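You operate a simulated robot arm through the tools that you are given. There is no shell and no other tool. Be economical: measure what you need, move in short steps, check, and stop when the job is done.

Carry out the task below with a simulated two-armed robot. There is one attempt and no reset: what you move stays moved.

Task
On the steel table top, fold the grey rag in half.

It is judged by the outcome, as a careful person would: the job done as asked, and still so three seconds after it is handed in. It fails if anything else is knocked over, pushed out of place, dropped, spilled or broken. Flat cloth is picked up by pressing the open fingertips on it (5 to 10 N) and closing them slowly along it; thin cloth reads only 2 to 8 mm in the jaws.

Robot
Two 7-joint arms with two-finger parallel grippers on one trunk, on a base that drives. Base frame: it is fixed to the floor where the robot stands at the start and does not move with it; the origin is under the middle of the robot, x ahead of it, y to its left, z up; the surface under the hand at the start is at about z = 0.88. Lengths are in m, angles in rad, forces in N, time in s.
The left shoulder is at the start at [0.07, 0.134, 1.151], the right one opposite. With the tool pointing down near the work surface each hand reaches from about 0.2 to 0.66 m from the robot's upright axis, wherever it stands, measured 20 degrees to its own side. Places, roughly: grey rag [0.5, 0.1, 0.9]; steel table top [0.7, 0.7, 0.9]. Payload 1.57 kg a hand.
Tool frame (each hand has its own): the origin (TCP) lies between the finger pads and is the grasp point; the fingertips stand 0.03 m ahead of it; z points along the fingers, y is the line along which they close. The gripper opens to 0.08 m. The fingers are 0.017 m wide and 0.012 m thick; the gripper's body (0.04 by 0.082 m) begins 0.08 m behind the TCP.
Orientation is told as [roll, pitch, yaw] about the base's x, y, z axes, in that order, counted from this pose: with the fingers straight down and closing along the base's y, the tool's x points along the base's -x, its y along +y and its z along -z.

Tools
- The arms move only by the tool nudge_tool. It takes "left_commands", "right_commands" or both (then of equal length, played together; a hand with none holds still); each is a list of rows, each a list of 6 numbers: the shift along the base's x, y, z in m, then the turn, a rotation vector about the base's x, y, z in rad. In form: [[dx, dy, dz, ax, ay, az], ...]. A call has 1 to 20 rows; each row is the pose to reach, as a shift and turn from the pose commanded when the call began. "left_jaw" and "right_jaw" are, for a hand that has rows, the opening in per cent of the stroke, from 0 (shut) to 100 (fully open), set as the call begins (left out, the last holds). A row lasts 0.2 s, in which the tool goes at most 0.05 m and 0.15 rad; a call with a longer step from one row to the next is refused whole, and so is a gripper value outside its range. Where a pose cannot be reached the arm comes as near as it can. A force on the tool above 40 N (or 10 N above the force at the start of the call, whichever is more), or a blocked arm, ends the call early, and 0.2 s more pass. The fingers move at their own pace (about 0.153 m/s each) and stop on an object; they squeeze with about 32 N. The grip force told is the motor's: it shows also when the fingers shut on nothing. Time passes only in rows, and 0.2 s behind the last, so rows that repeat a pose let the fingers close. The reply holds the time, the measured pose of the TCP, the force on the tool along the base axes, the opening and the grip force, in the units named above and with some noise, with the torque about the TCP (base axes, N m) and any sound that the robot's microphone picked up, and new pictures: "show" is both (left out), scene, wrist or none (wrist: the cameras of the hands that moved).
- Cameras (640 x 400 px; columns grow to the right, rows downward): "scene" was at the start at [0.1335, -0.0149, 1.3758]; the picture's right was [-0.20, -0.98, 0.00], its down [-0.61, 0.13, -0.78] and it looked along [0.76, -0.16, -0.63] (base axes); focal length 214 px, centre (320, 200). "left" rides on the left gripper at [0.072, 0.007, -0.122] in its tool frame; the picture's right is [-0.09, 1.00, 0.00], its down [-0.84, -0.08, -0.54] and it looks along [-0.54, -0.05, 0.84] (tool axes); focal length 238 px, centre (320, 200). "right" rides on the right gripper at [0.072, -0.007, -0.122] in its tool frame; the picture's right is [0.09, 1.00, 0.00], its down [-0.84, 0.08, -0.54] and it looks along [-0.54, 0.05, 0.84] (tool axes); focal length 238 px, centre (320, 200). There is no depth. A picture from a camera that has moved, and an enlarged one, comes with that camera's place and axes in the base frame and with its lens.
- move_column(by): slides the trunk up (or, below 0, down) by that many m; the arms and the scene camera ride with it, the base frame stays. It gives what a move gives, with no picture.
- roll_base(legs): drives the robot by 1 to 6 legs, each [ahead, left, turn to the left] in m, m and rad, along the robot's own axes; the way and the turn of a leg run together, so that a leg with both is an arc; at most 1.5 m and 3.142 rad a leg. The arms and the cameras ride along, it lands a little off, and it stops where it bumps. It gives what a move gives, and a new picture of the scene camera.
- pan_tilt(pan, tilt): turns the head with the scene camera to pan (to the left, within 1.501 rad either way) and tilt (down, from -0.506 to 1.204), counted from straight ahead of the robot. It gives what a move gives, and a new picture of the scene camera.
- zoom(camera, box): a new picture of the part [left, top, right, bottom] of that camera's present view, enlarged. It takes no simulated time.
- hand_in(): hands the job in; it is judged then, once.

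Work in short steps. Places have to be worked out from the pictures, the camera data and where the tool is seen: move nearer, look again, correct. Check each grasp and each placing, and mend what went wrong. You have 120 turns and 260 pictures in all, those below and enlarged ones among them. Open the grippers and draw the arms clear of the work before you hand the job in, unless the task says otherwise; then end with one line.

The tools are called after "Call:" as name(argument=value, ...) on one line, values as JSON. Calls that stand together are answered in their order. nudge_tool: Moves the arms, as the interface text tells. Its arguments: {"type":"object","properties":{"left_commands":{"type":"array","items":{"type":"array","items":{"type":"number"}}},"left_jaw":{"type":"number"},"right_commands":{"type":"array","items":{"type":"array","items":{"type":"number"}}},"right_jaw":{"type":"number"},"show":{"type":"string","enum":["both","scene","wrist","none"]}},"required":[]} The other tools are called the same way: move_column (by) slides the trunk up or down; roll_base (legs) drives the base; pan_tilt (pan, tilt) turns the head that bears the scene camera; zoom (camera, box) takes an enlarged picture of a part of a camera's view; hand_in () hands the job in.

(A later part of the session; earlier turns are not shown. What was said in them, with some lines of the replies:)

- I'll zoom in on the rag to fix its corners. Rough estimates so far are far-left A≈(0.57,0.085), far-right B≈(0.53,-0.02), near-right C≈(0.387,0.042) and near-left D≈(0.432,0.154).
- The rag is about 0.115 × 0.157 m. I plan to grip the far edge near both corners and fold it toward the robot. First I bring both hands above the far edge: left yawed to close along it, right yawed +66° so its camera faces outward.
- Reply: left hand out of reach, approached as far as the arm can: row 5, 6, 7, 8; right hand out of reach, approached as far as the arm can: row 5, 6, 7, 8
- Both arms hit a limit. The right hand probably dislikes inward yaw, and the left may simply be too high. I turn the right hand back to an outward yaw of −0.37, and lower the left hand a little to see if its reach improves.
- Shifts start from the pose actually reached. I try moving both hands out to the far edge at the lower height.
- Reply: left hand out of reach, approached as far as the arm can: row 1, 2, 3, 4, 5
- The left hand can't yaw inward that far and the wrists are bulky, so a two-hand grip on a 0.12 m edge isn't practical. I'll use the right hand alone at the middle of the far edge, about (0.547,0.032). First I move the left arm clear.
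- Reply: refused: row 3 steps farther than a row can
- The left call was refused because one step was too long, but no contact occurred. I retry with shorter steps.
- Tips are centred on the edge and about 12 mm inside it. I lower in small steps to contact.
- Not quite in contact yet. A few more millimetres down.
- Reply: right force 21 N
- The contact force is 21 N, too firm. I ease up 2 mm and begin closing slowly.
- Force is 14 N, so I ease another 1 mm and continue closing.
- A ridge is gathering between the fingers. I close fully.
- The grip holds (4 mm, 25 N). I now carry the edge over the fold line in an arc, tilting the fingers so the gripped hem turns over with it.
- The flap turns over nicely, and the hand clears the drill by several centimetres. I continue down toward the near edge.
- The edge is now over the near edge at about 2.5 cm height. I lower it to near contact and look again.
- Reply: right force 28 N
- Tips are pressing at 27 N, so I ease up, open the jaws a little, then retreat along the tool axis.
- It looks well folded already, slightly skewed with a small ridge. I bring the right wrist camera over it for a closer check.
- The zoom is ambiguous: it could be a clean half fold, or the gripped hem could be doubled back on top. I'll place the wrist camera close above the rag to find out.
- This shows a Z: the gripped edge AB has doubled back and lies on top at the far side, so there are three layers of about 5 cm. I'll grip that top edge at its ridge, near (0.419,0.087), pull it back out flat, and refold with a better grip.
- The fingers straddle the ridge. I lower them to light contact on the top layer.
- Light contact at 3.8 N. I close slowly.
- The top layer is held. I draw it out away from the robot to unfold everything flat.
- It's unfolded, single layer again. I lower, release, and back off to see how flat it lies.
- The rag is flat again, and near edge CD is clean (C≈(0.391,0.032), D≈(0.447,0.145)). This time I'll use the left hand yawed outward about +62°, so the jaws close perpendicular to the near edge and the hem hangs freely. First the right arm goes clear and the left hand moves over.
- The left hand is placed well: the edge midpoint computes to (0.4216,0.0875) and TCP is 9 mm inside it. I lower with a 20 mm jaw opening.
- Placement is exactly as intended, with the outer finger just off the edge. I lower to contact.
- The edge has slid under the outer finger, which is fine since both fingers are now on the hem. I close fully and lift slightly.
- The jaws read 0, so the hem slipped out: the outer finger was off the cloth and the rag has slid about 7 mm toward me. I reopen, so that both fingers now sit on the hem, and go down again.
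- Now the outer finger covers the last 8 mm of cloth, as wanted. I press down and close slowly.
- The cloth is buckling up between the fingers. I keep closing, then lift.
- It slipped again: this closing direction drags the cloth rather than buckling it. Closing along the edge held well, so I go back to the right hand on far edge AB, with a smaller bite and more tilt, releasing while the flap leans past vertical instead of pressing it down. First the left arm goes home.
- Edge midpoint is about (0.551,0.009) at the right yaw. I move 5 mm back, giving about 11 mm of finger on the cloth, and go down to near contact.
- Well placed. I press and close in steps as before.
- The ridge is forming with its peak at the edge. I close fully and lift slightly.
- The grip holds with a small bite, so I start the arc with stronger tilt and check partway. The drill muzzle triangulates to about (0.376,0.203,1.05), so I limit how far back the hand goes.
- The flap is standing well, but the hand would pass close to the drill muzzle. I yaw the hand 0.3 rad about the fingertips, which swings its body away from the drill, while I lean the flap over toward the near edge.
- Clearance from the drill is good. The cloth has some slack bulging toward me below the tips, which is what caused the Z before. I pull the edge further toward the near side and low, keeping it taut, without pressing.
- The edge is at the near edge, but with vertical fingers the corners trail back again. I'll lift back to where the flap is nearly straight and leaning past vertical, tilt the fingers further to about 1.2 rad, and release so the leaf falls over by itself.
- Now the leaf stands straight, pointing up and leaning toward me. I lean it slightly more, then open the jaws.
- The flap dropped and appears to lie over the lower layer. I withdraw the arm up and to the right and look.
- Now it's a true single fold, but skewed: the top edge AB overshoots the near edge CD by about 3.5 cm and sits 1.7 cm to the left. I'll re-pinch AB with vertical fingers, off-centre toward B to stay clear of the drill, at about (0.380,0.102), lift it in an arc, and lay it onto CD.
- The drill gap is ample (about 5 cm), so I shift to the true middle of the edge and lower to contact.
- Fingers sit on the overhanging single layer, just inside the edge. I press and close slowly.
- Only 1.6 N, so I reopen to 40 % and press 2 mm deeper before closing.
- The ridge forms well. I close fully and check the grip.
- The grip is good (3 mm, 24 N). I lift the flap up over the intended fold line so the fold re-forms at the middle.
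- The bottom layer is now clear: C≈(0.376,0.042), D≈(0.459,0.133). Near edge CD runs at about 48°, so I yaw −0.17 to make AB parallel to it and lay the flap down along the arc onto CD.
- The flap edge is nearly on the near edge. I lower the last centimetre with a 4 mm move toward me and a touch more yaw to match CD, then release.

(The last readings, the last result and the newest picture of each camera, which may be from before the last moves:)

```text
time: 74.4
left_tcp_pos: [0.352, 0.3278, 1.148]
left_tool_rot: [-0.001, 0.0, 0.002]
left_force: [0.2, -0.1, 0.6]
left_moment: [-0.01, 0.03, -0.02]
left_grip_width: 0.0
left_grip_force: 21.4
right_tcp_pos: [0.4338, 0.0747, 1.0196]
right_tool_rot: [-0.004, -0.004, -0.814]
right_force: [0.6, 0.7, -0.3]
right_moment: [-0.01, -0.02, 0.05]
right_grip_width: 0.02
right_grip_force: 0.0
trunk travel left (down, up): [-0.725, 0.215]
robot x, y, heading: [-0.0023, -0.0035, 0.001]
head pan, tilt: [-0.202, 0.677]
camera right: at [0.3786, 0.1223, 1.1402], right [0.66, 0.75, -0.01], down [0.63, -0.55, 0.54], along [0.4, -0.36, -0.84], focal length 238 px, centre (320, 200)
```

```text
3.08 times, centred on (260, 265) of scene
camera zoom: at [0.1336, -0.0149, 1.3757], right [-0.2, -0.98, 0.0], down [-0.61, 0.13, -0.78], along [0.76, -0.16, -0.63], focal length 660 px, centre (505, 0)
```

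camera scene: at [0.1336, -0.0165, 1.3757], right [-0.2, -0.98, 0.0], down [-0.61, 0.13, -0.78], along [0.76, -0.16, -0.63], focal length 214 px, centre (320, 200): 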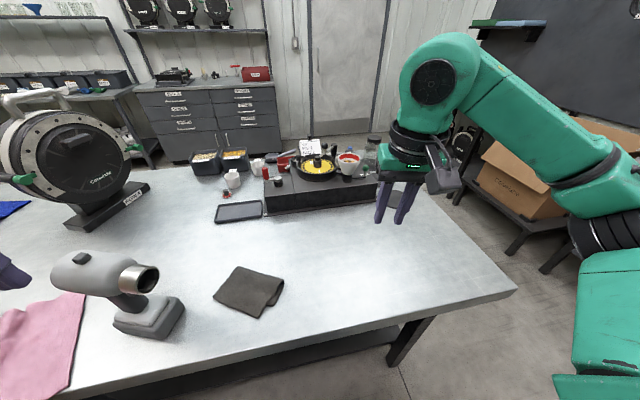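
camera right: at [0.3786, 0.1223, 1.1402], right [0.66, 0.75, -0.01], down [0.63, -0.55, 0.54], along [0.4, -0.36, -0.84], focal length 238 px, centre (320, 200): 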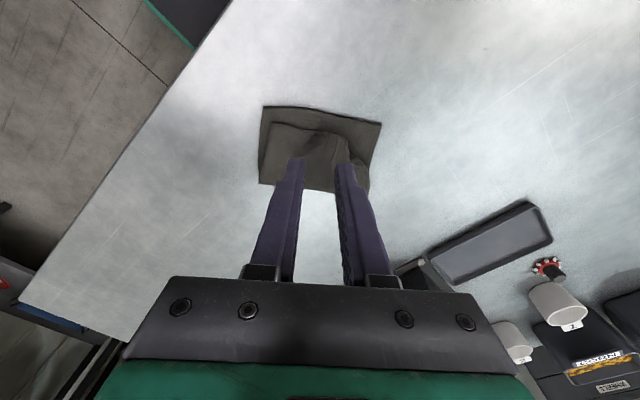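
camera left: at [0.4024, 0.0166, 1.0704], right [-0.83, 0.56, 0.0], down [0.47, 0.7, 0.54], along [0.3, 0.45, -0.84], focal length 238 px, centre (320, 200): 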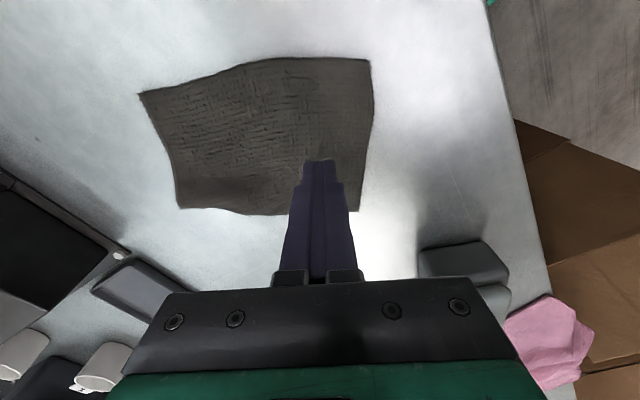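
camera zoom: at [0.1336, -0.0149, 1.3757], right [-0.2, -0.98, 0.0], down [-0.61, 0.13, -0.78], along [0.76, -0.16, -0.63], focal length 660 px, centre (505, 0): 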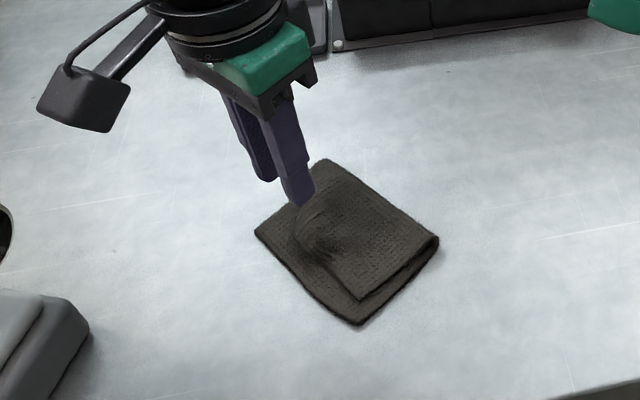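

Better: the fold is near the middle, but the top edge is now about 2 cm short of CD on the C side, with a ridge and possibly a curl on the A side. I move the hand outward to see the rag unobstructed.

Call:
nudge_tool(right_commands=[[0.02, -0.02, 0, 0, 0, 0], [0.045, -0.04, 0, 0, 0, 0], [0.06, -0.06, -0.01, 0, 0, 0]], show="none")

Call:
zoom(camera="right", box=[230, 0, 430, 160])

Call:
zoom(camera="scene", box=[220, 220, 320, 300])

```text
time: 75.2
left_tcp_pos: [0.3537, 0.3266, 1.1486]
left_tool_rot: [0.001, 0.001, 0.004]
left_force: [-0.2, -0.6, 0.4]
left_moment: [0.01, 0.0, 0.01]
left_grip_width: 0.0
left_grip_force: 20.9
right_tcp_pos: [0.4937, 0.0144, 1.0098]
right_tool_rot: [-0.007, -0.004, -0.814]
right_force: [-0.5, -0.6, -0.3]
right_moment: [0.0, -0.01, -0.02]
right_grip_width: 0.02
right_grip_force: 0.1
trunk travel left (down, up): [-0.725, 0.215]
robot x, y, heading: [-0.0035, 0.0018, -0.001]
head pan, tilt: [-0.202, 0.677]
```

```text
2.50 times, centred on (330, 80) of right
camera zoom: at [0.4394, 0.0612, 1.1303], right [0.66, 0.75, -0.01], down [0.63, -0.55, 0.54], along [0.4, -0.36, -0.84], focal length 596 px, centre (295, 500)
```

zoom: 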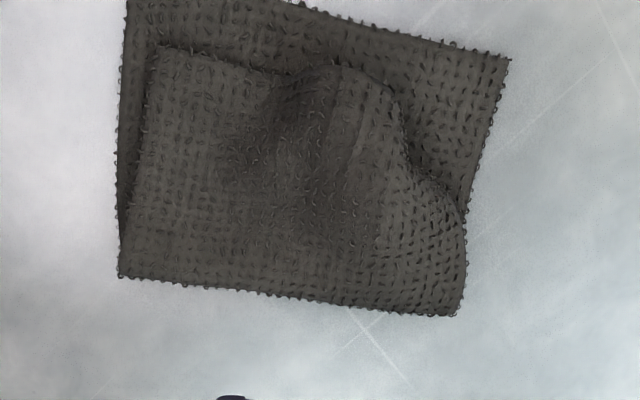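

```text
5.00 times, centred on (270, 260) of scene
camera zoom: at [0.1339, -0.0156, 1.3757], right [-0.2, -0.98, 0.0], down [-0.61, 0.13, -0.78], along [0.76, -0.16, -0.63], focal length 1072 px, centre (570, -100)
```

zoom: 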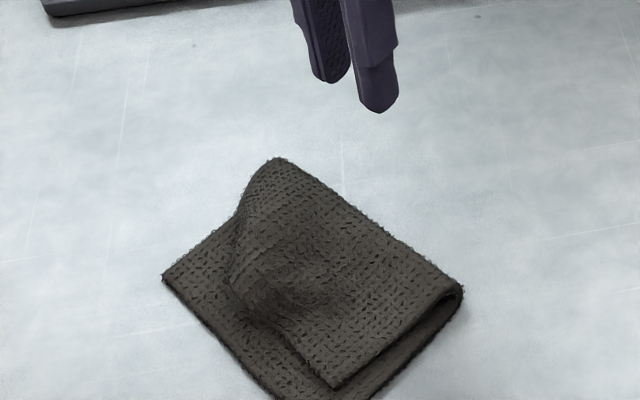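

The A corner has tucked under the flap. The cleanest flat result came from the tilted release, which I spoiled only by first dragging the edge down to CD. I'll grab the ridge, unfold flat again, and redo that release directly.

Call:
nudge_tool(right_commands=[[-0.02, 0.02, 0, 0, 0, 0], [-0.04, 0.042, -0.02, 0, 0, 0], [-0.0517, 0.0536, -0.05, 0, 0, 0], [-0.0517, 0.0536, -0.075, 0, 0, 0], [-0.0517, 0.0536, -0.085, 0, 0, 0]], right_jaw=38, show="none")

Call:
zoom(camera="right", box=[220, 80, 420, 240])

```text
time: 76.4
left_tcp_pos: [0.3523, 0.3278, 1.1464]
left_tool_rot: [0.001, 0.001, 0.003]
left_force: [0.2, -1.2, -0.1]
left_moment: [0.01, 0.05, 0.02]
left_grip_width: 0.0
left_grip_force: 21.4
right_tcp_pos: [0.4411, 0.0711, 0.924]
right_tool_rot: [-0.003, -0.004, -0.816]
right_force: [-0.2, -0.4, -0.3]
right_moment: [-0.03, 0.01, -0.03]
right_grip_width: 0.0305
right_grip_force: 0.1
trunk travel left (down, up): [-0.725, 0.215]
robot x, y, heading: [-0.0004, 0.0008, 0.002]
head pan, tilt: [-0.202, 0.677]
```

```text
2.50 times, centred on (320, 160) of right
camera zoom: at [0.387, 0.1165, 1.0453], right [0.66, 0.75, -0.01], down [0.63, -0.55, 0.54], along [0.41, -0.36, -0.84], focal length 596 px, centre (320, 300)
```

zoom: 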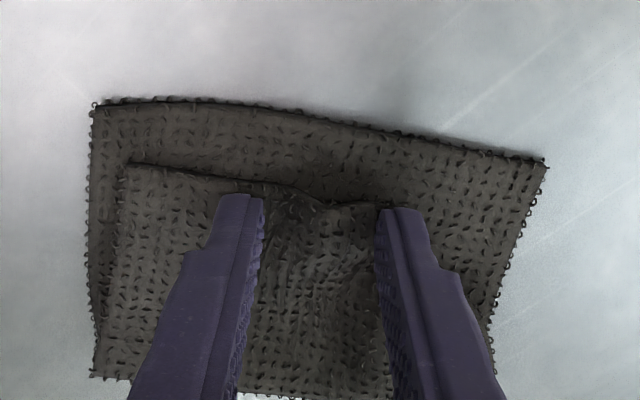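

Fingers straddle the ridge near the top edge. I lower to light contact and close.

Call:
nudge_tool(right_commands=[[0, 0, -0.004, 0, 0, 0], [0, 0, -0.0065, 0, 0, 0]], show="none")

Call:
nudge_tool(right_commands=[[0, 0, 0, 0, 0, 0], [0, 0, 0, 0, 0, 0]], right_jaw=24, show="none")

Call:
nudge_tool(right_commands=[[0, 0, 0, 0, 0, 0], [0, 0, 0, 0, 0, 0]], right_jaw=12, show="none")

Call:
nudge_tool(right_commands=[[0, 0, 0, 0, 0, 0], [0, 0, 0, 0, 0, 0], [0, 0, 0.015, 0, 0, 0], [0, 0, 0.035, 0, 0, 0]], right_jaw=0, show="wrist")

```text
time: 77.0
left_tcp_pos: [0.3516, 0.3269, 1.1483]
left_tool_rot: [0.0, -0.002, 0.001]
left_force: [0.8, -0.4, -0.4]
left_moment: [-0.02, 0.04, 0.02]
left_grip_width: 0.0
left_grip_force: 21.7
right_tcp_pos: [0.4407, 0.0679, 0.9179]
right_tool_rot: [-0.003, -0.004, -0.817]
right_force: [1.2, 0.6, 5.0]
right_moment: [0.03, -0.07, -0.02]
right_grip_width: 0.0308
right_grip_force: 0.2
trunk travel left (down, up): [-0.725, 0.215]
robot x, y, heading: [0.0022, -0.0019, -0.0]
head pan, tilt: [-0.202, 0.677]
```

```text
time: 77.6
left_tcp_pos: [0.3509, 0.3268, 1.1485]
left_tool_rot: [0.0, -0.001, 0.002]
left_force: [-0.1, 0.4, -0.2]
left_moment: [-0.01, 0.01, 0.0]
left_grip_width: 0.0
left_grip_force: 21.1
right_tcp_pos: [0.4405, 0.0692, 0.9174]
right_tool_rot: [-0.006, -0.002, -0.816]
right_force: [-0.2, -1.1, 4.2]
right_moment: [-0.02, -0.05, -0.01]
right_grip_width: 0.0175
right_grip_force: 0.1
trunk travel left (down, up): [-0.725, 0.215]
robot x, y, heading: [0.0005, 0.0015, -0.001]
head pan, tilt: [-0.202, 0.677]
```

```text
time: 78.2
left_tcp_pos: [0.3515, 0.3272, 1.1488]
left_tool_rot: [-0.001, -0.002, 0.001]
left_force: [-0.6, 0.8, 0.5]
left_moment: [-0.01, 0.03, 0.01]
left_grip_width: 0.0003
left_grip_force: 20.8
right_tcp_pos: [0.4404, 0.0676, 0.9179]
right_tool_rot: [-0.004, -0.003, -0.817]
right_force: [-0.4, -0.4, 3.6]
right_moment: [-0.05, 0.0, 0.0]
right_grip_width: 0.0093
right_grip_force: 0.1
trunk travel left (down, up): [-0.725, 0.215]
robot x, y, heading: [0.0027, 0.0034, -0.003]
head pan, tilt: [-0.202, 0.677]
```

```text
time: 79.2
left_tcp_pos: [0.352, 0.3274, 1.1484]
left_tool_rot: [0.0, -0.002, 0.003]
left_force: [-0.4, 0.1, -0.2]
left_moment: [-0.01, -0.01, 0.0]
left_grip_width: 0.0
left_grip_force: 21.0
right_tcp_pos: [0.4412, 0.0682, 0.9522]
right_tool_rot: [-0.005, -0.002, -0.817]
right_force: [0.9, 0.5, -0.1]
right_moment: [-0.02, -0.03, 0.02]
right_grip_width: 0.0042
right_grip_force: 25.2
trunk travel left (down, up): [-0.725, 0.215]
robot x, y, heading: [-0.0006, -0.0023, 0.002]
head pan, tilt: [-0.202, 0.677]
camera right: at [0.3867, 0.116, 1.074], right [0.66, 0.75, -0.01], down [0.63, -0.55, 0.55], along [0.41, -0.36, -0.84], focal length 238 px, centre (320, 200)
```

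right: 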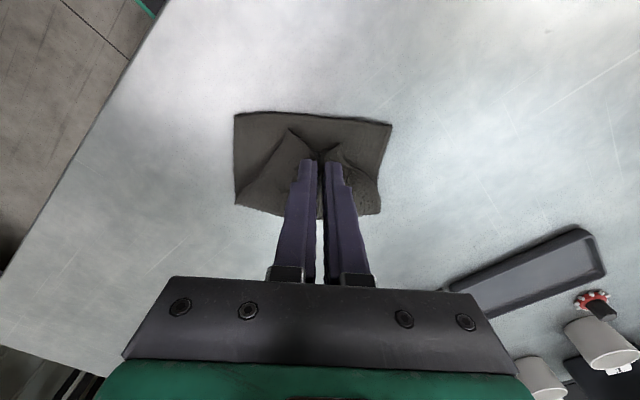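

The top layer is held, so I draw it out to the far side, overshooting a little to drag the whole rag away from the drill.

Call:
nudge_tool(right_commands=[[0.01, -0.007, 0.025, 0, 0, 0.03], [0.03, -0.022, 0.035, 0, 0, 0.06], [0.055, -0.04, 0.03, 0, 0, 0.09], [0.08, -0.059, 0.012, 0, 0, 0.12], [0.1, -0.074, -0.01, 0, 0, 0.15], [0.112, -0.083, -0.025, 0, 0, 0.17], [0.122, -0.09, -0.03, 0, 0, 0.17]], show="wrist")

Call:
zoom(camera="scene", box=[180, 200, 340, 330])

```text
time: 80.8
left_tcp_pos: [0.352, 0.3274, 1.1475]
left_tool_rot: [0.0, 0.0, 0.003]
left_force: [0.5, 0.8, 0.4]
left_moment: [0.01, 0.0, 0.01]
left_grip_width: 0.0
left_grip_force: 20.7
right_tcp_pos: [0.5626, -0.0221, 0.9231]
right_tool_rot: [-0.006, -0.004, -0.646]
right_force: [-0.7, 0.5, 0.7]
right_moment: [0.01, -0.02, -0.04]
right_grip_width: 0.0038
right_grip_force: 24.7
trunk travel left (down, up): [-0.725, 0.215]
robot x, y, heading: [0.0045, 0.0012, -0.0]
head pan, tilt: [-0.202, 0.677]
camera right: at [0.5014, 0.0159, 1.0443], right [0.53, 0.85, -0.01], down [0.72, -0.44, 0.54], along [0.46, -0.29, -0.84], focal length 238 px, centre (320, 200)
```

right: 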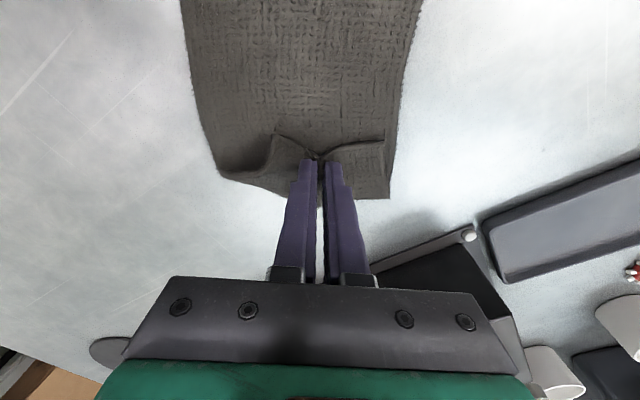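

```text
3.08 times, centred on (260, 265) of scene
camera zoom: at [0.1335, -0.0148, 1.3758], right [-0.2, -0.98, 0.0], down [-0.61, 0.13, -0.78], along [0.76, -0.16, -0.63], focal length 660 px, centre (505, 0)
```

zoom: 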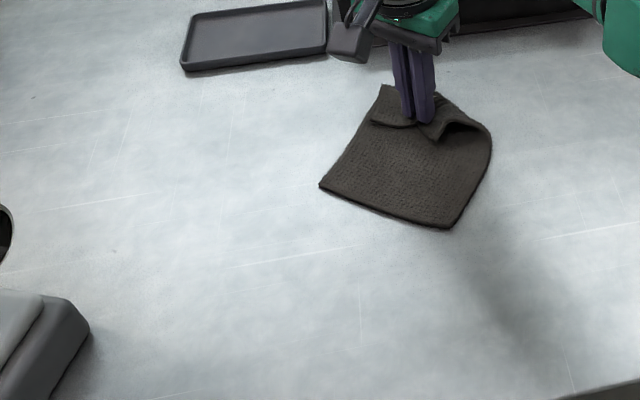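

The rag is unfolded and well away from the drill. I release and look at how the hem lies.

Call:
nudge_tool(right_commands=[[0.004, -0.003, -0.003, 0, 0, 0], [0.004, -0.003, -0.003, 0, 0, 0], [0.004, -0.003, -0.003, 0, 0, 0]], right_jaw=22, show="none")

Call:
nudge_tool(right_commands=[[0.005, -0.004, 0.025, 0, 0, 0], [0.01, -0.008, 0.05, 0, 0, 0], [0.02, -0.016, 0.08, 0, 0, 0]], show="wrist")

Call:
zoom(camera="right", box=[200, 0, 440, 180])

Call:
zoom(camera="scene", box=[220, 190, 340, 280])

```text
time: 81.6
left_tcp_pos: [0.3527, 0.3277, 1.1486]
left_tool_rot: [0.0, 0.002, 0.002]
left_force: [-0.3, 0.0, 0.0]
left_moment: [0.01, 0.01, -0.01]
left_grip_width: 0.0003
left_grip_force: 21.1
right_tcp_pos: [0.5661, -0.0245, 0.9207]
right_tool_rot: [-0.004, -0.004, -0.644]
right_force: [-0.6, 0.0, 0.3]
right_moment: [-0.02, -0.02, -0.03]
right_grip_width: 0.0176
right_grip_force: 0.0
trunk travel left (down, up): [-0.725, 0.215]
robot x, y, heading: [0.0031, 0.0024, -0.0]
head pan, tilt: [-0.202, 0.677]
```

```text
time: 82.4
left_tcp_pos: [0.3518, 0.3275, 1.1475]
left_tool_rot: [0.001, -0.001, 0.001]
left_force: [-0.2, 0.6, 0.6]
left_moment: [0.01, -0.01, -0.02]
left_grip_width: 0.0001
left_grip_force: 21.9
right_tcp_pos: [0.5808, -0.0415, 0.9991]
right_tool_rot: [-0.005, -0.003, -0.646]
right_force: [0.4, 0.2, -0.1]
right_moment: [-0.01, 0.01, -0.01]
right_grip_width: 0.0176
right_grip_force: 0.0
right hand out of reach, approached as far as the arm can: row 3
trunk travel left (down, up): [-0.725, 0.215]
robot x, y, heading: [0.0018, 0.0013, 0.003]
head pan, tilt: [-0.202, 0.677]
camera right: at [0.5192, -0.004, 1.1203], right [0.53, 0.85, 0.0], down [0.71, -0.44, 0.55], along [0.46, -0.29, -0.84], focal length 238 px, centre (320, 200)
```

right: 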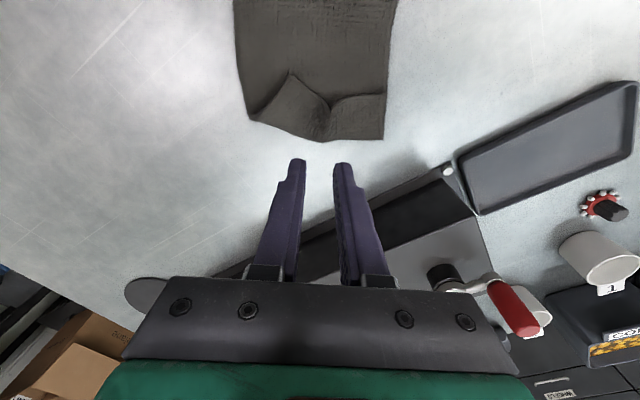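

```text
2.22 times, centred on (320, 90) of right
camera zoom: at [0.5192, -0.004, 1.1203], right [0.53, 0.85, 0.0], down [0.71, -0.44, 0.55], along [0.46, -0.29, -0.84], focal length 530 px, centre (320, 444)
```

zoom: 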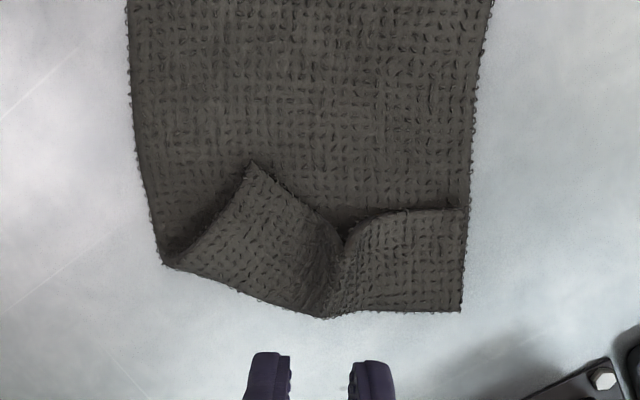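

```text
4.44 times, centred on (280, 235) of scene
camera zoom: at [0.1327, -0.0143, 1.3758], right [-0.2, -0.98, 0.0], down [-0.61, 0.13, -0.78], along [0.76, -0.16, -0.63], focal length 953 px, centre (498, 44)
```

zoom: 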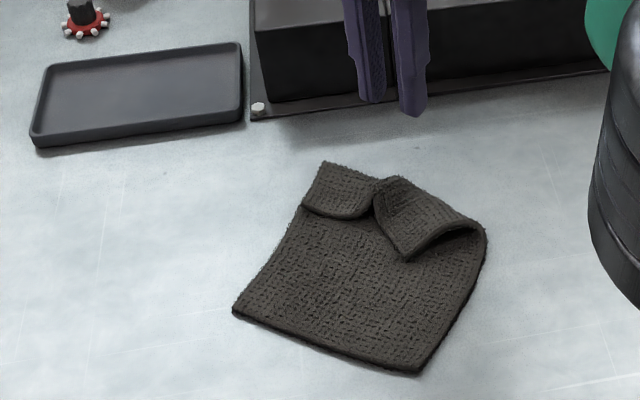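

The hem stayed folded back about 4 cm in the right sense: edge AB lies on top, pointing toward me, with corners B≈(0.523,−0.038) and A≈(0.581,0.025). So I'll finish corner by corner, drawing B onto C≈(0.442,−0.032) and then A onto D≈(0.505,0.072). First I go to corner B.

Call:
nudge_tool(right_commands=[[-0.02, -0.002, -0.01, 0, 0, 0], [-0.045, -0.0045, -0.03, 0, 0, 0], [-0.045, -0.0045, -0.06, 0, 0, 0], [-0.045, -0.0045, -0.073, 0, 0, 0]], right_jaw=22, show="none")

Call:
zoom(camera="right", box=[200, 60, 440, 240])

```text
time: 83.4
left_tcp_pos: [0.3521, 0.327, 1.1479]
left_tool_rot: [-0.001, 0.0, 0.003]
left_force: [-0.8, -0.1, -0.6]
left_moment: [0.04, -0.02, 0.03]
left_grip_width: 0.0001
left_grip_force: 21.4
right_tcp_pos: [0.5371, -0.0467, 0.9244]
right_tool_rot: [-0.005, -0.004, -0.646]
right_force: [0.6, 0.4, -0.2]
right_moment: [-0.05, 0.01, 0.0]
right_grip_width: 0.0175
right_grip_force: 0.0
trunk travel left (down, up): [-0.725, 0.215]
robot x, y, heading: [-0.0024, -0.0015, 0.001]
head pan, tilt: [-0.202, 0.677]
```

```text
2.22 times, centred on (320, 150) of right
camera zoom: at [0.4753, -0.0095, 1.0461], right [0.53, 0.85, -0.01], down [0.71, -0.44, 0.54], along [0.46, -0.29, -0.84], focal length 530 px, centre (320, 311)
```

zoom: 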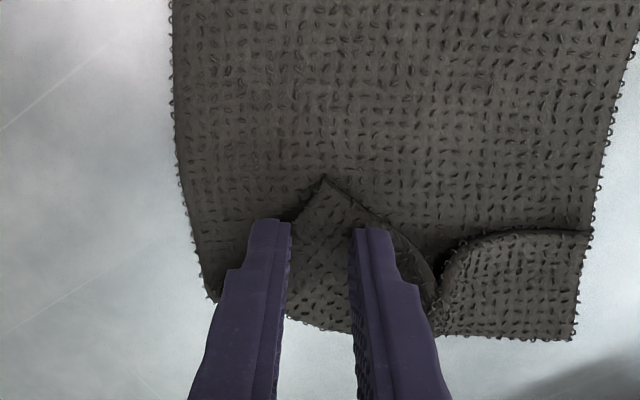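

Fingers straddle corner B nicely. I lower to light contact and close.

Call:
nudge_tool(right_commands=[[0, 0, -0.003, 0, 0, 0], [0, 0, -0.006, 0, 0, 0]], right_jaw=24, show="none")

Call:
nudge_tool(right_commands=[[0, 0, -0.002, 0, 0, 0], [0, 0, -0.002, 0, 0, 0]], show="none")

```text
time: 84.0
left_tcp_pos: [0.3517, 0.3264, 1.1473]
left_tool_rot: [0.001, -0.003, 0.0]
left_force: [-0.9, 0.3, -0.7]
left_moment: [0.0, 0.02, -0.01]
left_grip_width: 0.0001
left_grip_force: 21.2
right_tcp_pos: [0.5363, -0.0458, 0.9197]
right_tool_rot: [-0.006, -0.003, -0.647]
right_force: [0.7, 0.5, 0.0]
right_moment: [0.01, 0.02, 0.01]
right_grip_width: 0.0191
right_grip_force: 0.1
trunk travel left (down, up): [-0.725, 0.215]
robot x, y, heading: [0.0026, 0.0015, 0.002]
head pan, tilt: [-0.202, 0.677]
```

```text
time: 84.6
left_tcp_pos: [0.3521, 0.3276, 1.1476]
left_tool_rot: [-0.001, -0.003, 0.0]
left_force: [0.2, 0.2, 0.4]
left_moment: [-0.01, 0.02, 0.04]
left_grip_width: 0.0
left_grip_force: 21.6
right_tcp_pos: [0.5376, -0.0476, 0.918]
right_tool_rot: [-0.007, -0.003, -0.644]
right_force: [0.0, 0.7, 2.0]
right_moment: [-0.01, -0.02, -0.01]
right_grip_width: 0.0192
right_grip_force: 0.1
trunk travel left (down, up): [-0.725, 0.215]
robot x, y, heading: [-0.0023, -0.0004, 0.003]
head pan, tilt: [-0.202, 0.677]
```

Call:
nudge_tool(right_commands=[[0, 0, -0.001, 0, 0, 0], [0, 0, -0.0015, 0, 0, 0]], right_jaw=15, show="none")

Call:
nudge_tool(right_commands=[[0, 0, 0, 0, 0, 0], [0, 0, 0, 0, 0, 0], [0, 0, 0, 0, 0, 0]], right_jaw=0, show="none")

Call:
zoom(camera="right", box=[200, 60, 440, 240])

```text
time: 85.2
left_tcp_pos: [0.3521, 0.3282, 1.1485]
left_tool_rot: [0.0, -0.001, 0.001]
left_force: [0.2, 0.1, 0.1]
left_moment: [-0.02, 0.01, -0.01]
left_grip_width: 0.0001
left_grip_force: 21.1
right_tcp_pos: [0.5352, -0.0464, 0.9153]
right_tool_rot: [-0.007, -0.004, -0.645]
right_force: [1.0, -0.1, 3.9]
right_moment: [-0.01, -0.03, -0.02]
right_grip_width: 0.0114
right_grip_force: 0.0
trunk travel left (down, up): [-0.725, 0.215]
robot x, y, heading: [-0.0029, -0.0024, -0.002]
head pan, tilt: [-0.202, 0.677]
```

```text
time: 86.0
left_tcp_pos: [0.3513, 0.3267, 1.1479]
left_tool_rot: [-0.002, 0.0, 0.001]
left_force: [0.1, -0.1, 0.5]
left_moment: [-0.01, -0.01, -0.03]
left_grip_width: 0.0
left_grip_force: 21.4
right_tcp_pos: [0.5361, -0.046, 0.9167]
right_tool_rot: [-0.006, -0.003, -0.643]
right_force: [1.1, 0.1, 5.5]
right_moment: [0.0, -0.01, 0.01]
right_grip_width: 0.0003
right_grip_force: 21.3
trunk travel left (down, up): [-0.725, 0.215]
robot x, y, heading: [-0.0027, 0.002, -0.0]
head pan, tilt: [-0.202, 0.677]
```

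```text
2.22 times, centred on (320, 150) of right
camera zoom: at [0.4747, -0.0088, 1.0375], right [0.53, 0.85, -0.01], down [0.71, -0.44, 0.55], along [0.46, -0.29, -0.84], focal length 530 px, centre (320, 311)
```

zoom: 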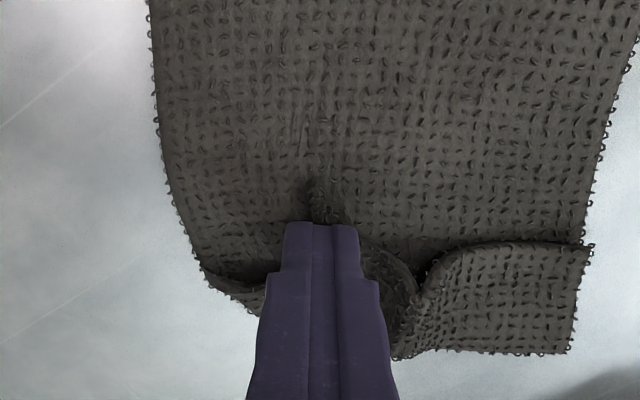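

That was a miss (0.3 mm). I raise, open wider, and look before retrying.

Call:
nudge_tool(right_commands=[[0, 0, 0.005, 0, 0, 0], [0, 0, 0.012, 0, 0, 0], [0, 0, 0.012, 0, 0, 0]], right_jaw=38, show="none")

Call:
zoom(camera="right", box=[200, 60, 440, 240])

```text
time: 86.8
left_tcp_pos: [0.3519, 0.3274, 1.1479]
left_tool_rot: [-0.001, 0.0, 0.002]
left_force: [-0.4, 0.1, 0.3]
left_moment: [0.01, -0.04, -0.02]
left_grip_width: 0.0
left_grip_force: 21.2
right_tcp_pos: [0.536, -0.0471, 0.9282]
right_tool_rot: [-0.006, -0.003, -0.646]
right_force: [0.0, -0.5, 1.1]
right_moment: [0.01, 0.0, 0.0]
right_grip_width: 0.0303
right_grip_force: 0.0
trunk travel left (down, up): [-0.725, 0.215]
robot x, y, heading: [0.0028, 0.0022, -0.001]
head pan, tilt: [-0.202, 0.677]
```

```text
2.22 times, centred on (320, 150) of right
camera zoom: at [0.475, -0.0088, 1.0492], right [0.53, 0.85, -0.01], down [0.71, -0.44, 0.54], along [0.46, -0.29, -0.84], focal length 530 px, centre (320, 311)
```

zoom: 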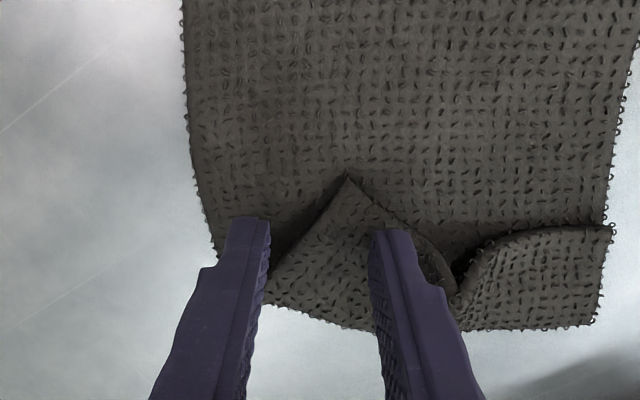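

The left finger was missing the flap; I need to shift about 10 mm toward A and a little deeper. I do that and press again.

Call:
nudge_tool(right_commands=[[0.009, 0.007, 0, 0, 0, 0], [0.009, 0.007, -0.006, 0, 0, 0], [0.009, 0.007, -0.0105, 0, 0, 0]], right_jaw=36, show="none")

Call:
zoom(camera="right", box=[200, 60, 440, 240])

```text
time: 87.6
left_tcp_pos: [0.3523, 0.3271, 1.1486]
left_tool_rot: [-0.001, -0.001, 0.003]
left_force: [-0.3, -0.8, -0.8]
left_moment: [-0.04, 0.0, -0.03]
left_grip_width: 0.0001
left_grip_force: 21.0
right_tcp_pos: [0.5462, -0.0396, 0.9191]
right_tool_rot: [-0.006, -0.002, -0.647]
right_force: [-0.4, 0.0, 0.9]
right_moment: [0.0, -0.07, 0.02]
right_grip_width: 0.0289
right_grip_force: 0.1
trunk travel left (down, up): [-0.725, 0.215]
robot x, y, heading: [0.0019, -0.0034, -0.001]
head pan, tilt: [-0.202, 0.677]
```

```text
2.22 times, centred on (320, 150) of right
camera zoom: at [0.4836, -0.0023, 1.0392], right [0.53, 0.85, -0.01], down [0.71, -0.44, 0.55], along [0.46, -0.29, -0.84], focal length 530 px, centre (320, 311)
```

zoom: 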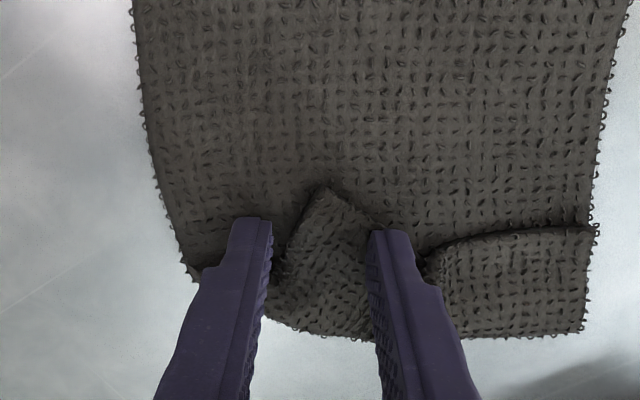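

The fingers now bracket the raised B tip. I close on it with light contact.

Call:
nudge_tool(right_commands=[[0, 0, -0.001, 0, 0, 0], [0, 0, -0.002, 0, 0, 0]], right_jaw=22, show="none")

Call:
nudge_tool(right_commands=[[0, 0, 0, 0, 0, 0], [0, 0, 0, 0, 0, 0], [0, 0, 0, 0, 0, 0]], right_jaw=8, show="none")

Call:
nudge_tool(right_commands=[[0, 0, 0, 0, 0, 0], [0, 0, 0, 0, 0, 0], [0, 0, 0, 0, 0, 0]], right_jaw=0, show="none")

Call:
zoom(camera="right", box=[200, 60, 440, 240])

```text
time: 88.2
left_tcp_pos: [0.3516, 0.3278, 1.1484]
left_tool_rot: [0.001, -0.004, 0.001]
left_force: [0.3, 0.4, 0.2]
left_moment: [-0.03, 0.02, 0.0]
left_grip_width: 0.0002
left_grip_force: 21.3
right_tcp_pos: [0.5452, -0.0398, 0.916]
right_tool_rot: [-0.006, -0.005, -0.646]
right_force: [0.2, -0.6, 3.4]
right_moment: [0.03, -0.07, 0.01]
right_grip_width: 0.0174
right_grip_force: 0.0
trunk travel left (down, up): [-0.725, 0.215]
robot x, y, heading: [-0.0027, 0.0022, 0.001]
head pan, tilt: [-0.202, 0.677]
```

```text
time: 89.0
left_tcp_pos: [0.3517, 0.3276, 1.1473]
left_tool_rot: [-0.001, -0.002, 0.003]
left_force: [0.6, 0.2, -0.7]
left_moment: [-0.01, 0.01, -0.05]
left_grip_width: 0.0
left_grip_force: 21.2
right_tcp_pos: [0.5447, -0.0395, 0.9164]
right_tool_rot: [-0.006, -0.002, -0.647]
right_force: [0.1, -0.2, 4.8]
right_moment: [0.01, -0.03, -0.02]
right_grip_width: 0.0064
right_grip_force: 0.6
trunk travel left (down, up): [-0.725, 0.215]
robot x, y, heading: [0.0027, -0.0001, -0.002]
head pan, tilt: [-0.202, 0.677]
```

```text
time: 89.8
left_tcp_pos: [0.3508, 0.3275, 1.148]
left_tool_rot: [0.0, 0.0, 0.002]
left_force: [-0.2, 0.4, -0.4]
left_moment: [-0.01, 0.02, -0.02]
left_grip_width: 0.0
left_grip_force: 21.3
right_tcp_pos: [0.545, -0.0401, 0.9162]
right_tool_rot: [-0.005, -0.004, -0.645]
right_force: [1.0, 0.3, 4.3]
right_moment: [0.02, -0.07, -0.05]
right_grip_width: 0.0028
right_grip_force: 23.9
trunk travel left (down, up): [-0.725, 0.215]
robot x, y, heading: [-0.0034, 0.0019, 0.003]
head pan, tilt: [-0.202, 0.677]
```

```text
2.22 times, centred on (320, 150) of right
camera zoom: at [0.4834, -0.0019, 1.0371], right [0.53, 0.85, -0.01], down [0.71, -0.44, 0.55], along [0.46, -0.29, -0.84], focal length 530 px, centre (320, 311)
```

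zoom: 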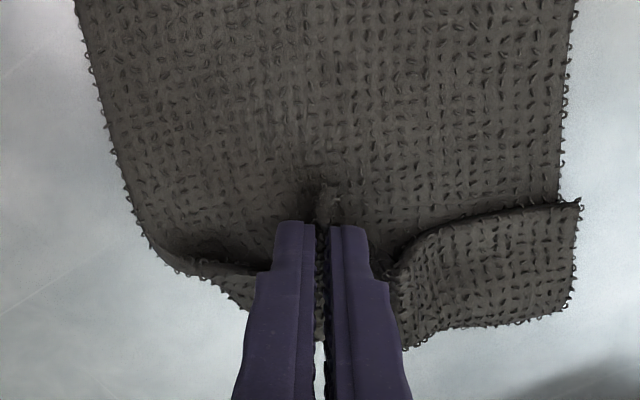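

Corner B is gripped (2.8 mm). I carry it in a low arc toward C, rotating the hand as the flap turns.

Call:
nudge_tool(right_commands=[[-0.012, 0.001, 0.02, 0, 0, 0.1], [-0.03, 0.003, 0.036, 0, 0, 0.2], [-0.05, 0.006, 0.04, 0, 0, 0.3], [-0.068, 0.009, 0.033, 0, 0, 0.4], [-0.082, 0.01, 0.022, 0, 0, 0.5], [-0.089, 0.011, 0.014, 0, 0, 0.6]], show="wrist")

Call:
zoom(camera="scene", box=[220, 190, 340, 280])

Call:
zoom(camera="right", box=[200, 60, 440, 240])

```text
time: 91.2
left_tcp_pos: [0.3533, 0.3269, 1.1472]
left_tool_rot: [0.001, 0.0, 0.001]
left_force: [-0.5, 0.6, 0.0]
left_moment: [0.0, 0.01, -0.02]
left_grip_width: 0.0
left_grip_force: 21.0
right_tcp_pos: [0.4564, -0.028, 0.9291]
right_tool_rot: [-0.006, -0.004, -0.044]
right_force: [-0.8, 0.9, -0.3]
right_moment: [-0.01, -0.01, -0.07]
right_grip_width: 0.0021
right_grip_force: 23.9
trunk travel left (down, up): [-0.725, 0.215]
robot x, y, heading: [-0.0017, -0.0008, -0.002]
head pan, tilt: [-0.202, 0.677]
camera right: at [0.3837, -0.0322, 1.0504], right [-0.05, 1.0, -0.01], down [0.84, 0.04, 0.54], along [0.54, 0.02, -0.84], focal length 238 px, centre (320, 200)
```

right: 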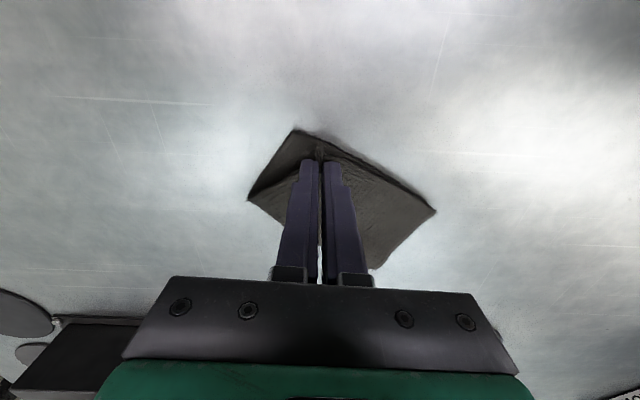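

```text
4.44 times, centred on (280, 235) of scene
camera zoom: at [0.1335, -0.0148, 1.3758], right [-0.2, -0.98, 0.0], down [-0.61, 0.13, -0.78], along [0.76, -0.16, -0.63], focal length 953 px, centre (498, 44)
```

zoom: 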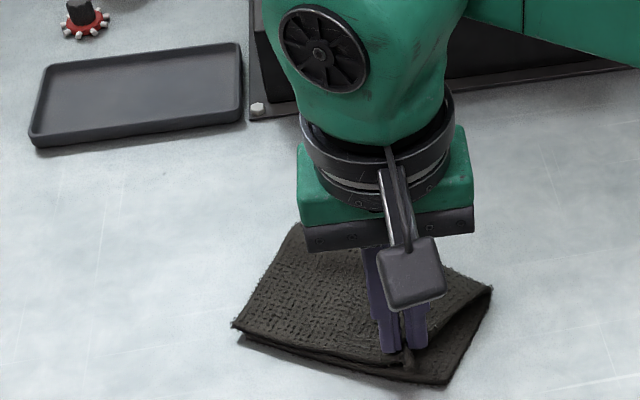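

```text
2.22 times, centred on (320, 150) of right
camera zoom: at [0.3837, -0.0322, 1.0504], right [-0.05, 1.0, -0.01], down [0.84, 0.04, 0.54], along [0.54, 0.02, -0.84], focal length 530 px, centre (320, 311)
```

zoom: 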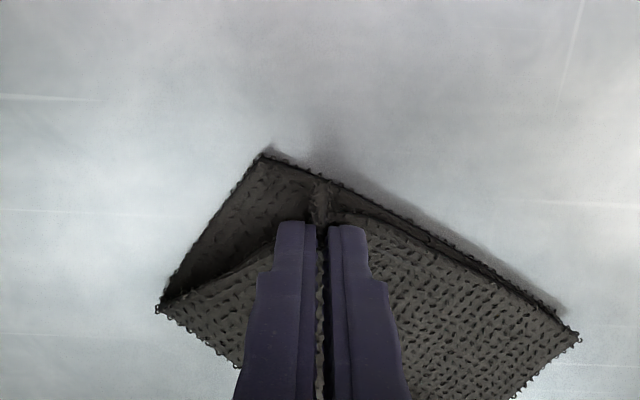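

Excellent, the whole flap followed and A already lies about over D. B needs about 1 cm toward me and 1.5 cm right to sit over C≈(0.4325,−0.048). I move that, lower, and release.

Call:
nudge_tool(right_commands=[[-0.005, -0.008, 0, 0, 0, 0], [-0.009, -0.016, 0, 0, 0, 0], [-0.009, -0.016, -0.006, 0, 0, 0], [-0.009, -0.016, -0.01, 0, 0, 0]], show="none")

Call:
nudge_tool(right_commands=[[0, 0, 0, 0, 0, 0], [0, 0, 0, 0, 0, 0]], right_jaw=22, show="none")

Call:
nudge_tool(right_commands=[[0, 0, 0.03, 0, 0, 0], [0.01, -0.01, 0.07, 0, 0, 0], [0.04, 0.0, 0.1, 0, 0, 0], [0.075, 0.02, 0.11, 0, 0, 0]], show="none")

Call:
zoom(camera="right", box=[200, 0, 460, 190])

Call:
zoom(camera="scene", box=[220, 210, 340, 300])

```text
time: 92.2
left_tcp_pos: [0.3524, 0.3273, 1.1479]
left_tool_rot: [-0.001, -0.002, 0.001]
left_force: [-0.5, 0.3, 0.2]
left_moment: [-0.03, 0.04, -0.03]
left_grip_width: 0.0001
left_grip_force: 21.2
right_tcp_pos: [0.4475, -0.0448, 0.9196]
right_tool_rot: [-0.005, -0.005, -0.045]
right_force: [0.2, -0.7, 0.8]
right_moment: [-0.01, -0.03, -0.06]
right_grip_width: 0.0021
right_grip_force: 23.9
trunk travel left (down, up): [-0.725, 0.215]
robot x, y, heading: [0.0025, -0.0008, 0.003]
head pan, tilt: [-0.202, 0.677]
```

```text
time: 92.8
left_tcp_pos: [0.3525, 0.3282, 1.1468]
left_tool_rot: [0.001, 0.0, 0.001]
left_force: [0.7, -0.3, 0.8]
left_moment: [-0.01, 0.0, -0.03]
left_grip_width: 0.0
left_grip_force: 21.2
right_tcp_pos: [0.4485, -0.0447, 0.9193]
right_tool_rot: [-0.005, -0.003, -0.046]
right_force: [1.0, 0.0, 0.1]
right_moment: [0.03, -0.02, -0.02]
right_grip_width: 0.0175
right_grip_force: 0.1
trunk travel left (down, up): [-0.725, 0.215]
robot x, y, heading: [0.0013, 0.0032, 0.001]
head pan, tilt: [-0.202, 0.677]
```

```text
time: 93.8
left_tcp_pos: [0.3528, 0.3296, 1.1474]
left_tool_rot: [-0.002, 0.0, 0.0]
left_force: [-0.7, 0.3, -0.4]
left_moment: [0.0, 0.0, -0.01]
left_grip_width: 0.0002
left_grip_force: 21.2
right_tcp_pos: [0.5213, -0.0235, 1.0286]
right_tool_rot: [-0.007, -0.002, -0.045]
right_force: [-0.3, -0.2, 0.8]
right_moment: [-0.01, 0.0, 0.01]
right_grip_width: 0.0177
right_grip_force: 0.1
trunk travel left (down, up): [-0.725, 0.215]
robot x, y, heading: [-0.0042, 0.0009, -0.001]
head pan, tilt: [-0.202, 0.677]
```

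```text
2.11 times, centred on (330, 95) of right
camera zoom: at [0.4498, -0.0274, 1.1504], right [-0.05, 1.0, -0.01], down [0.84, 0.04, 0.54], along [0.54, 0.02, -0.84], focal length 502 px, centre (299, 421)
```

zoom: 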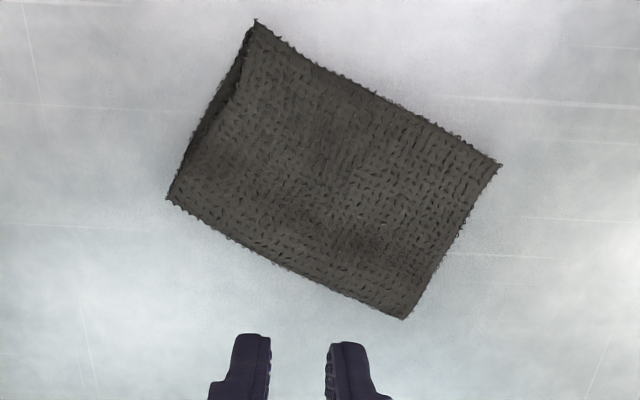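

```text
4.44 times, centred on (280, 255) of scene
camera zoom: at [0.1345, -0.0121, 1.3757], right [-0.2, -0.98, 0.0], down [-0.61, 0.12, -0.78], along [0.76, -0.16, -0.63], focal length 953 px, centre (498, -44)
```

zoom: 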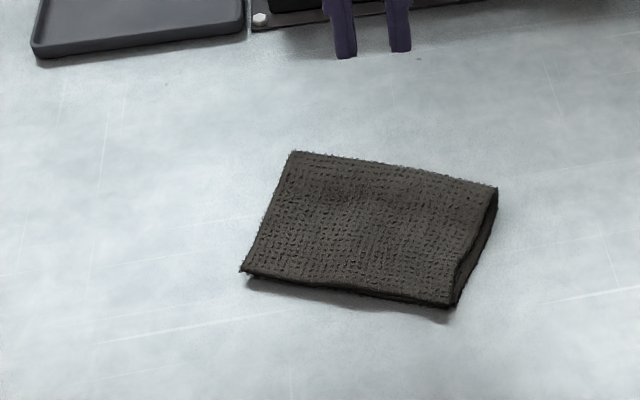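

That's a clean half fold: the corners and near edges coincide within a few millimetres. I withdraw the right arm upward, open both grippers and do a last check.

Call:
nudge_tool(right_commands=[[-0.01, -0.03, 0.02, 0, 0, 0], [-0.03, -0.06, 0.04, 0, 0, 0], [-0.06, -0.09, 0.06, 0, 0, 0], [-0.09, -0.12, 0.08, 0, 0, 0], [-0.12, -0.15, 0.1, 0, 0, 0], [-0.14, -0.18, 0.11, 0, 0, 0]], right_jaw=100, left_commands=[[0, 0, 0, 0, 0, 0], [0, 0, 0, 0, 0, 0], [0, 0, 0, 0, 0, 0], [0, 0, 0, 0, 0, 0], [0, 0, 0, 0, 0, 0], [0, 0, 0, 0, 0, 0]], left_jaw=100, show="scene")

Call:
zoom(camera="scene", box=[220, 210, 340, 300])

```text
time: 95.2
left_tcp_pos: [0.3499, 0.3256, 1.148]
left_tool_rot: [0.001, -0.001, 0.0]
left_force: [0.7, -0.1, 0.0]
left_moment: [0.02, -0.04, -0.01]
left_grip_width: 0.0801
left_grip_force: 0.1
right_tcp_pos: [0.3807, -0.2056, 1.1402]
right_tool_rot: [-0.004, -0.006, -0.047]
right_force: [0.3, 0.1, 0.4]
right_moment: [0.01, -0.01, -0.03]
right_grip_width: 0.0799
right_grip_force: 0.1
trunk travel left (down, up): [-0.725, 0.215]
robot x, y, heading: [-0.0003, -0.003, -0.001]
head pan, tilt: [-0.202, 0.677]
camera scene: at [0.1316, -0.0165, 1.3759], right [-0.2, -0.98, 0.0], down [-0.61, 0.13, -0.78], along [0.76, -0.16, -0.63], focal length 214 px, centre (320, 200)
```

scene: 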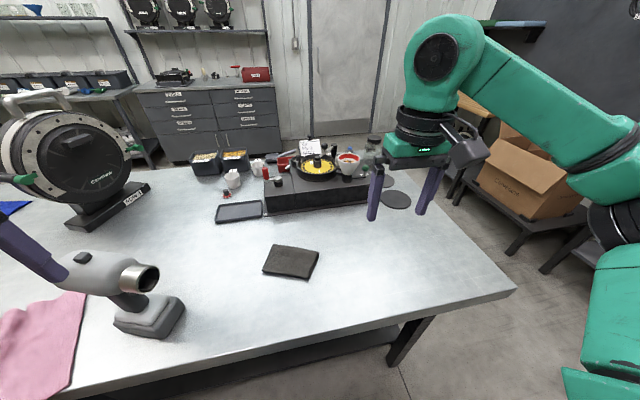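

```text
4.44 times, centred on (280, 255) of scene
camera zoom: at [0.1316, -0.0165, 1.3759], right [-0.2, -0.98, 0.0], down [-0.61, 0.13, -0.78], along [0.76, -0.16, -0.63], focal length 953 px, centre (498, -44)
```

zoom: 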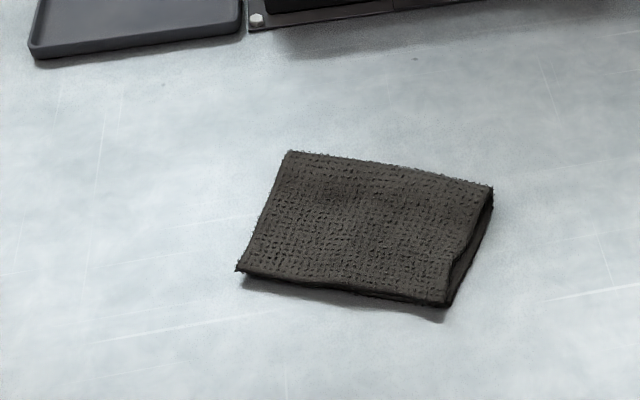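

The rag is neatly folded in half and stable, nothing else has moved, and both grippers are open and clear. I hand in.

Call:
hand_in()

```text
The job is handed in.
```

The grey rag is folded in half on the steel table top, its edges matching to within a few millimetres. It ended up about 5 cm from where it started, nothing else was disturbed, and both grippers are open and clear.
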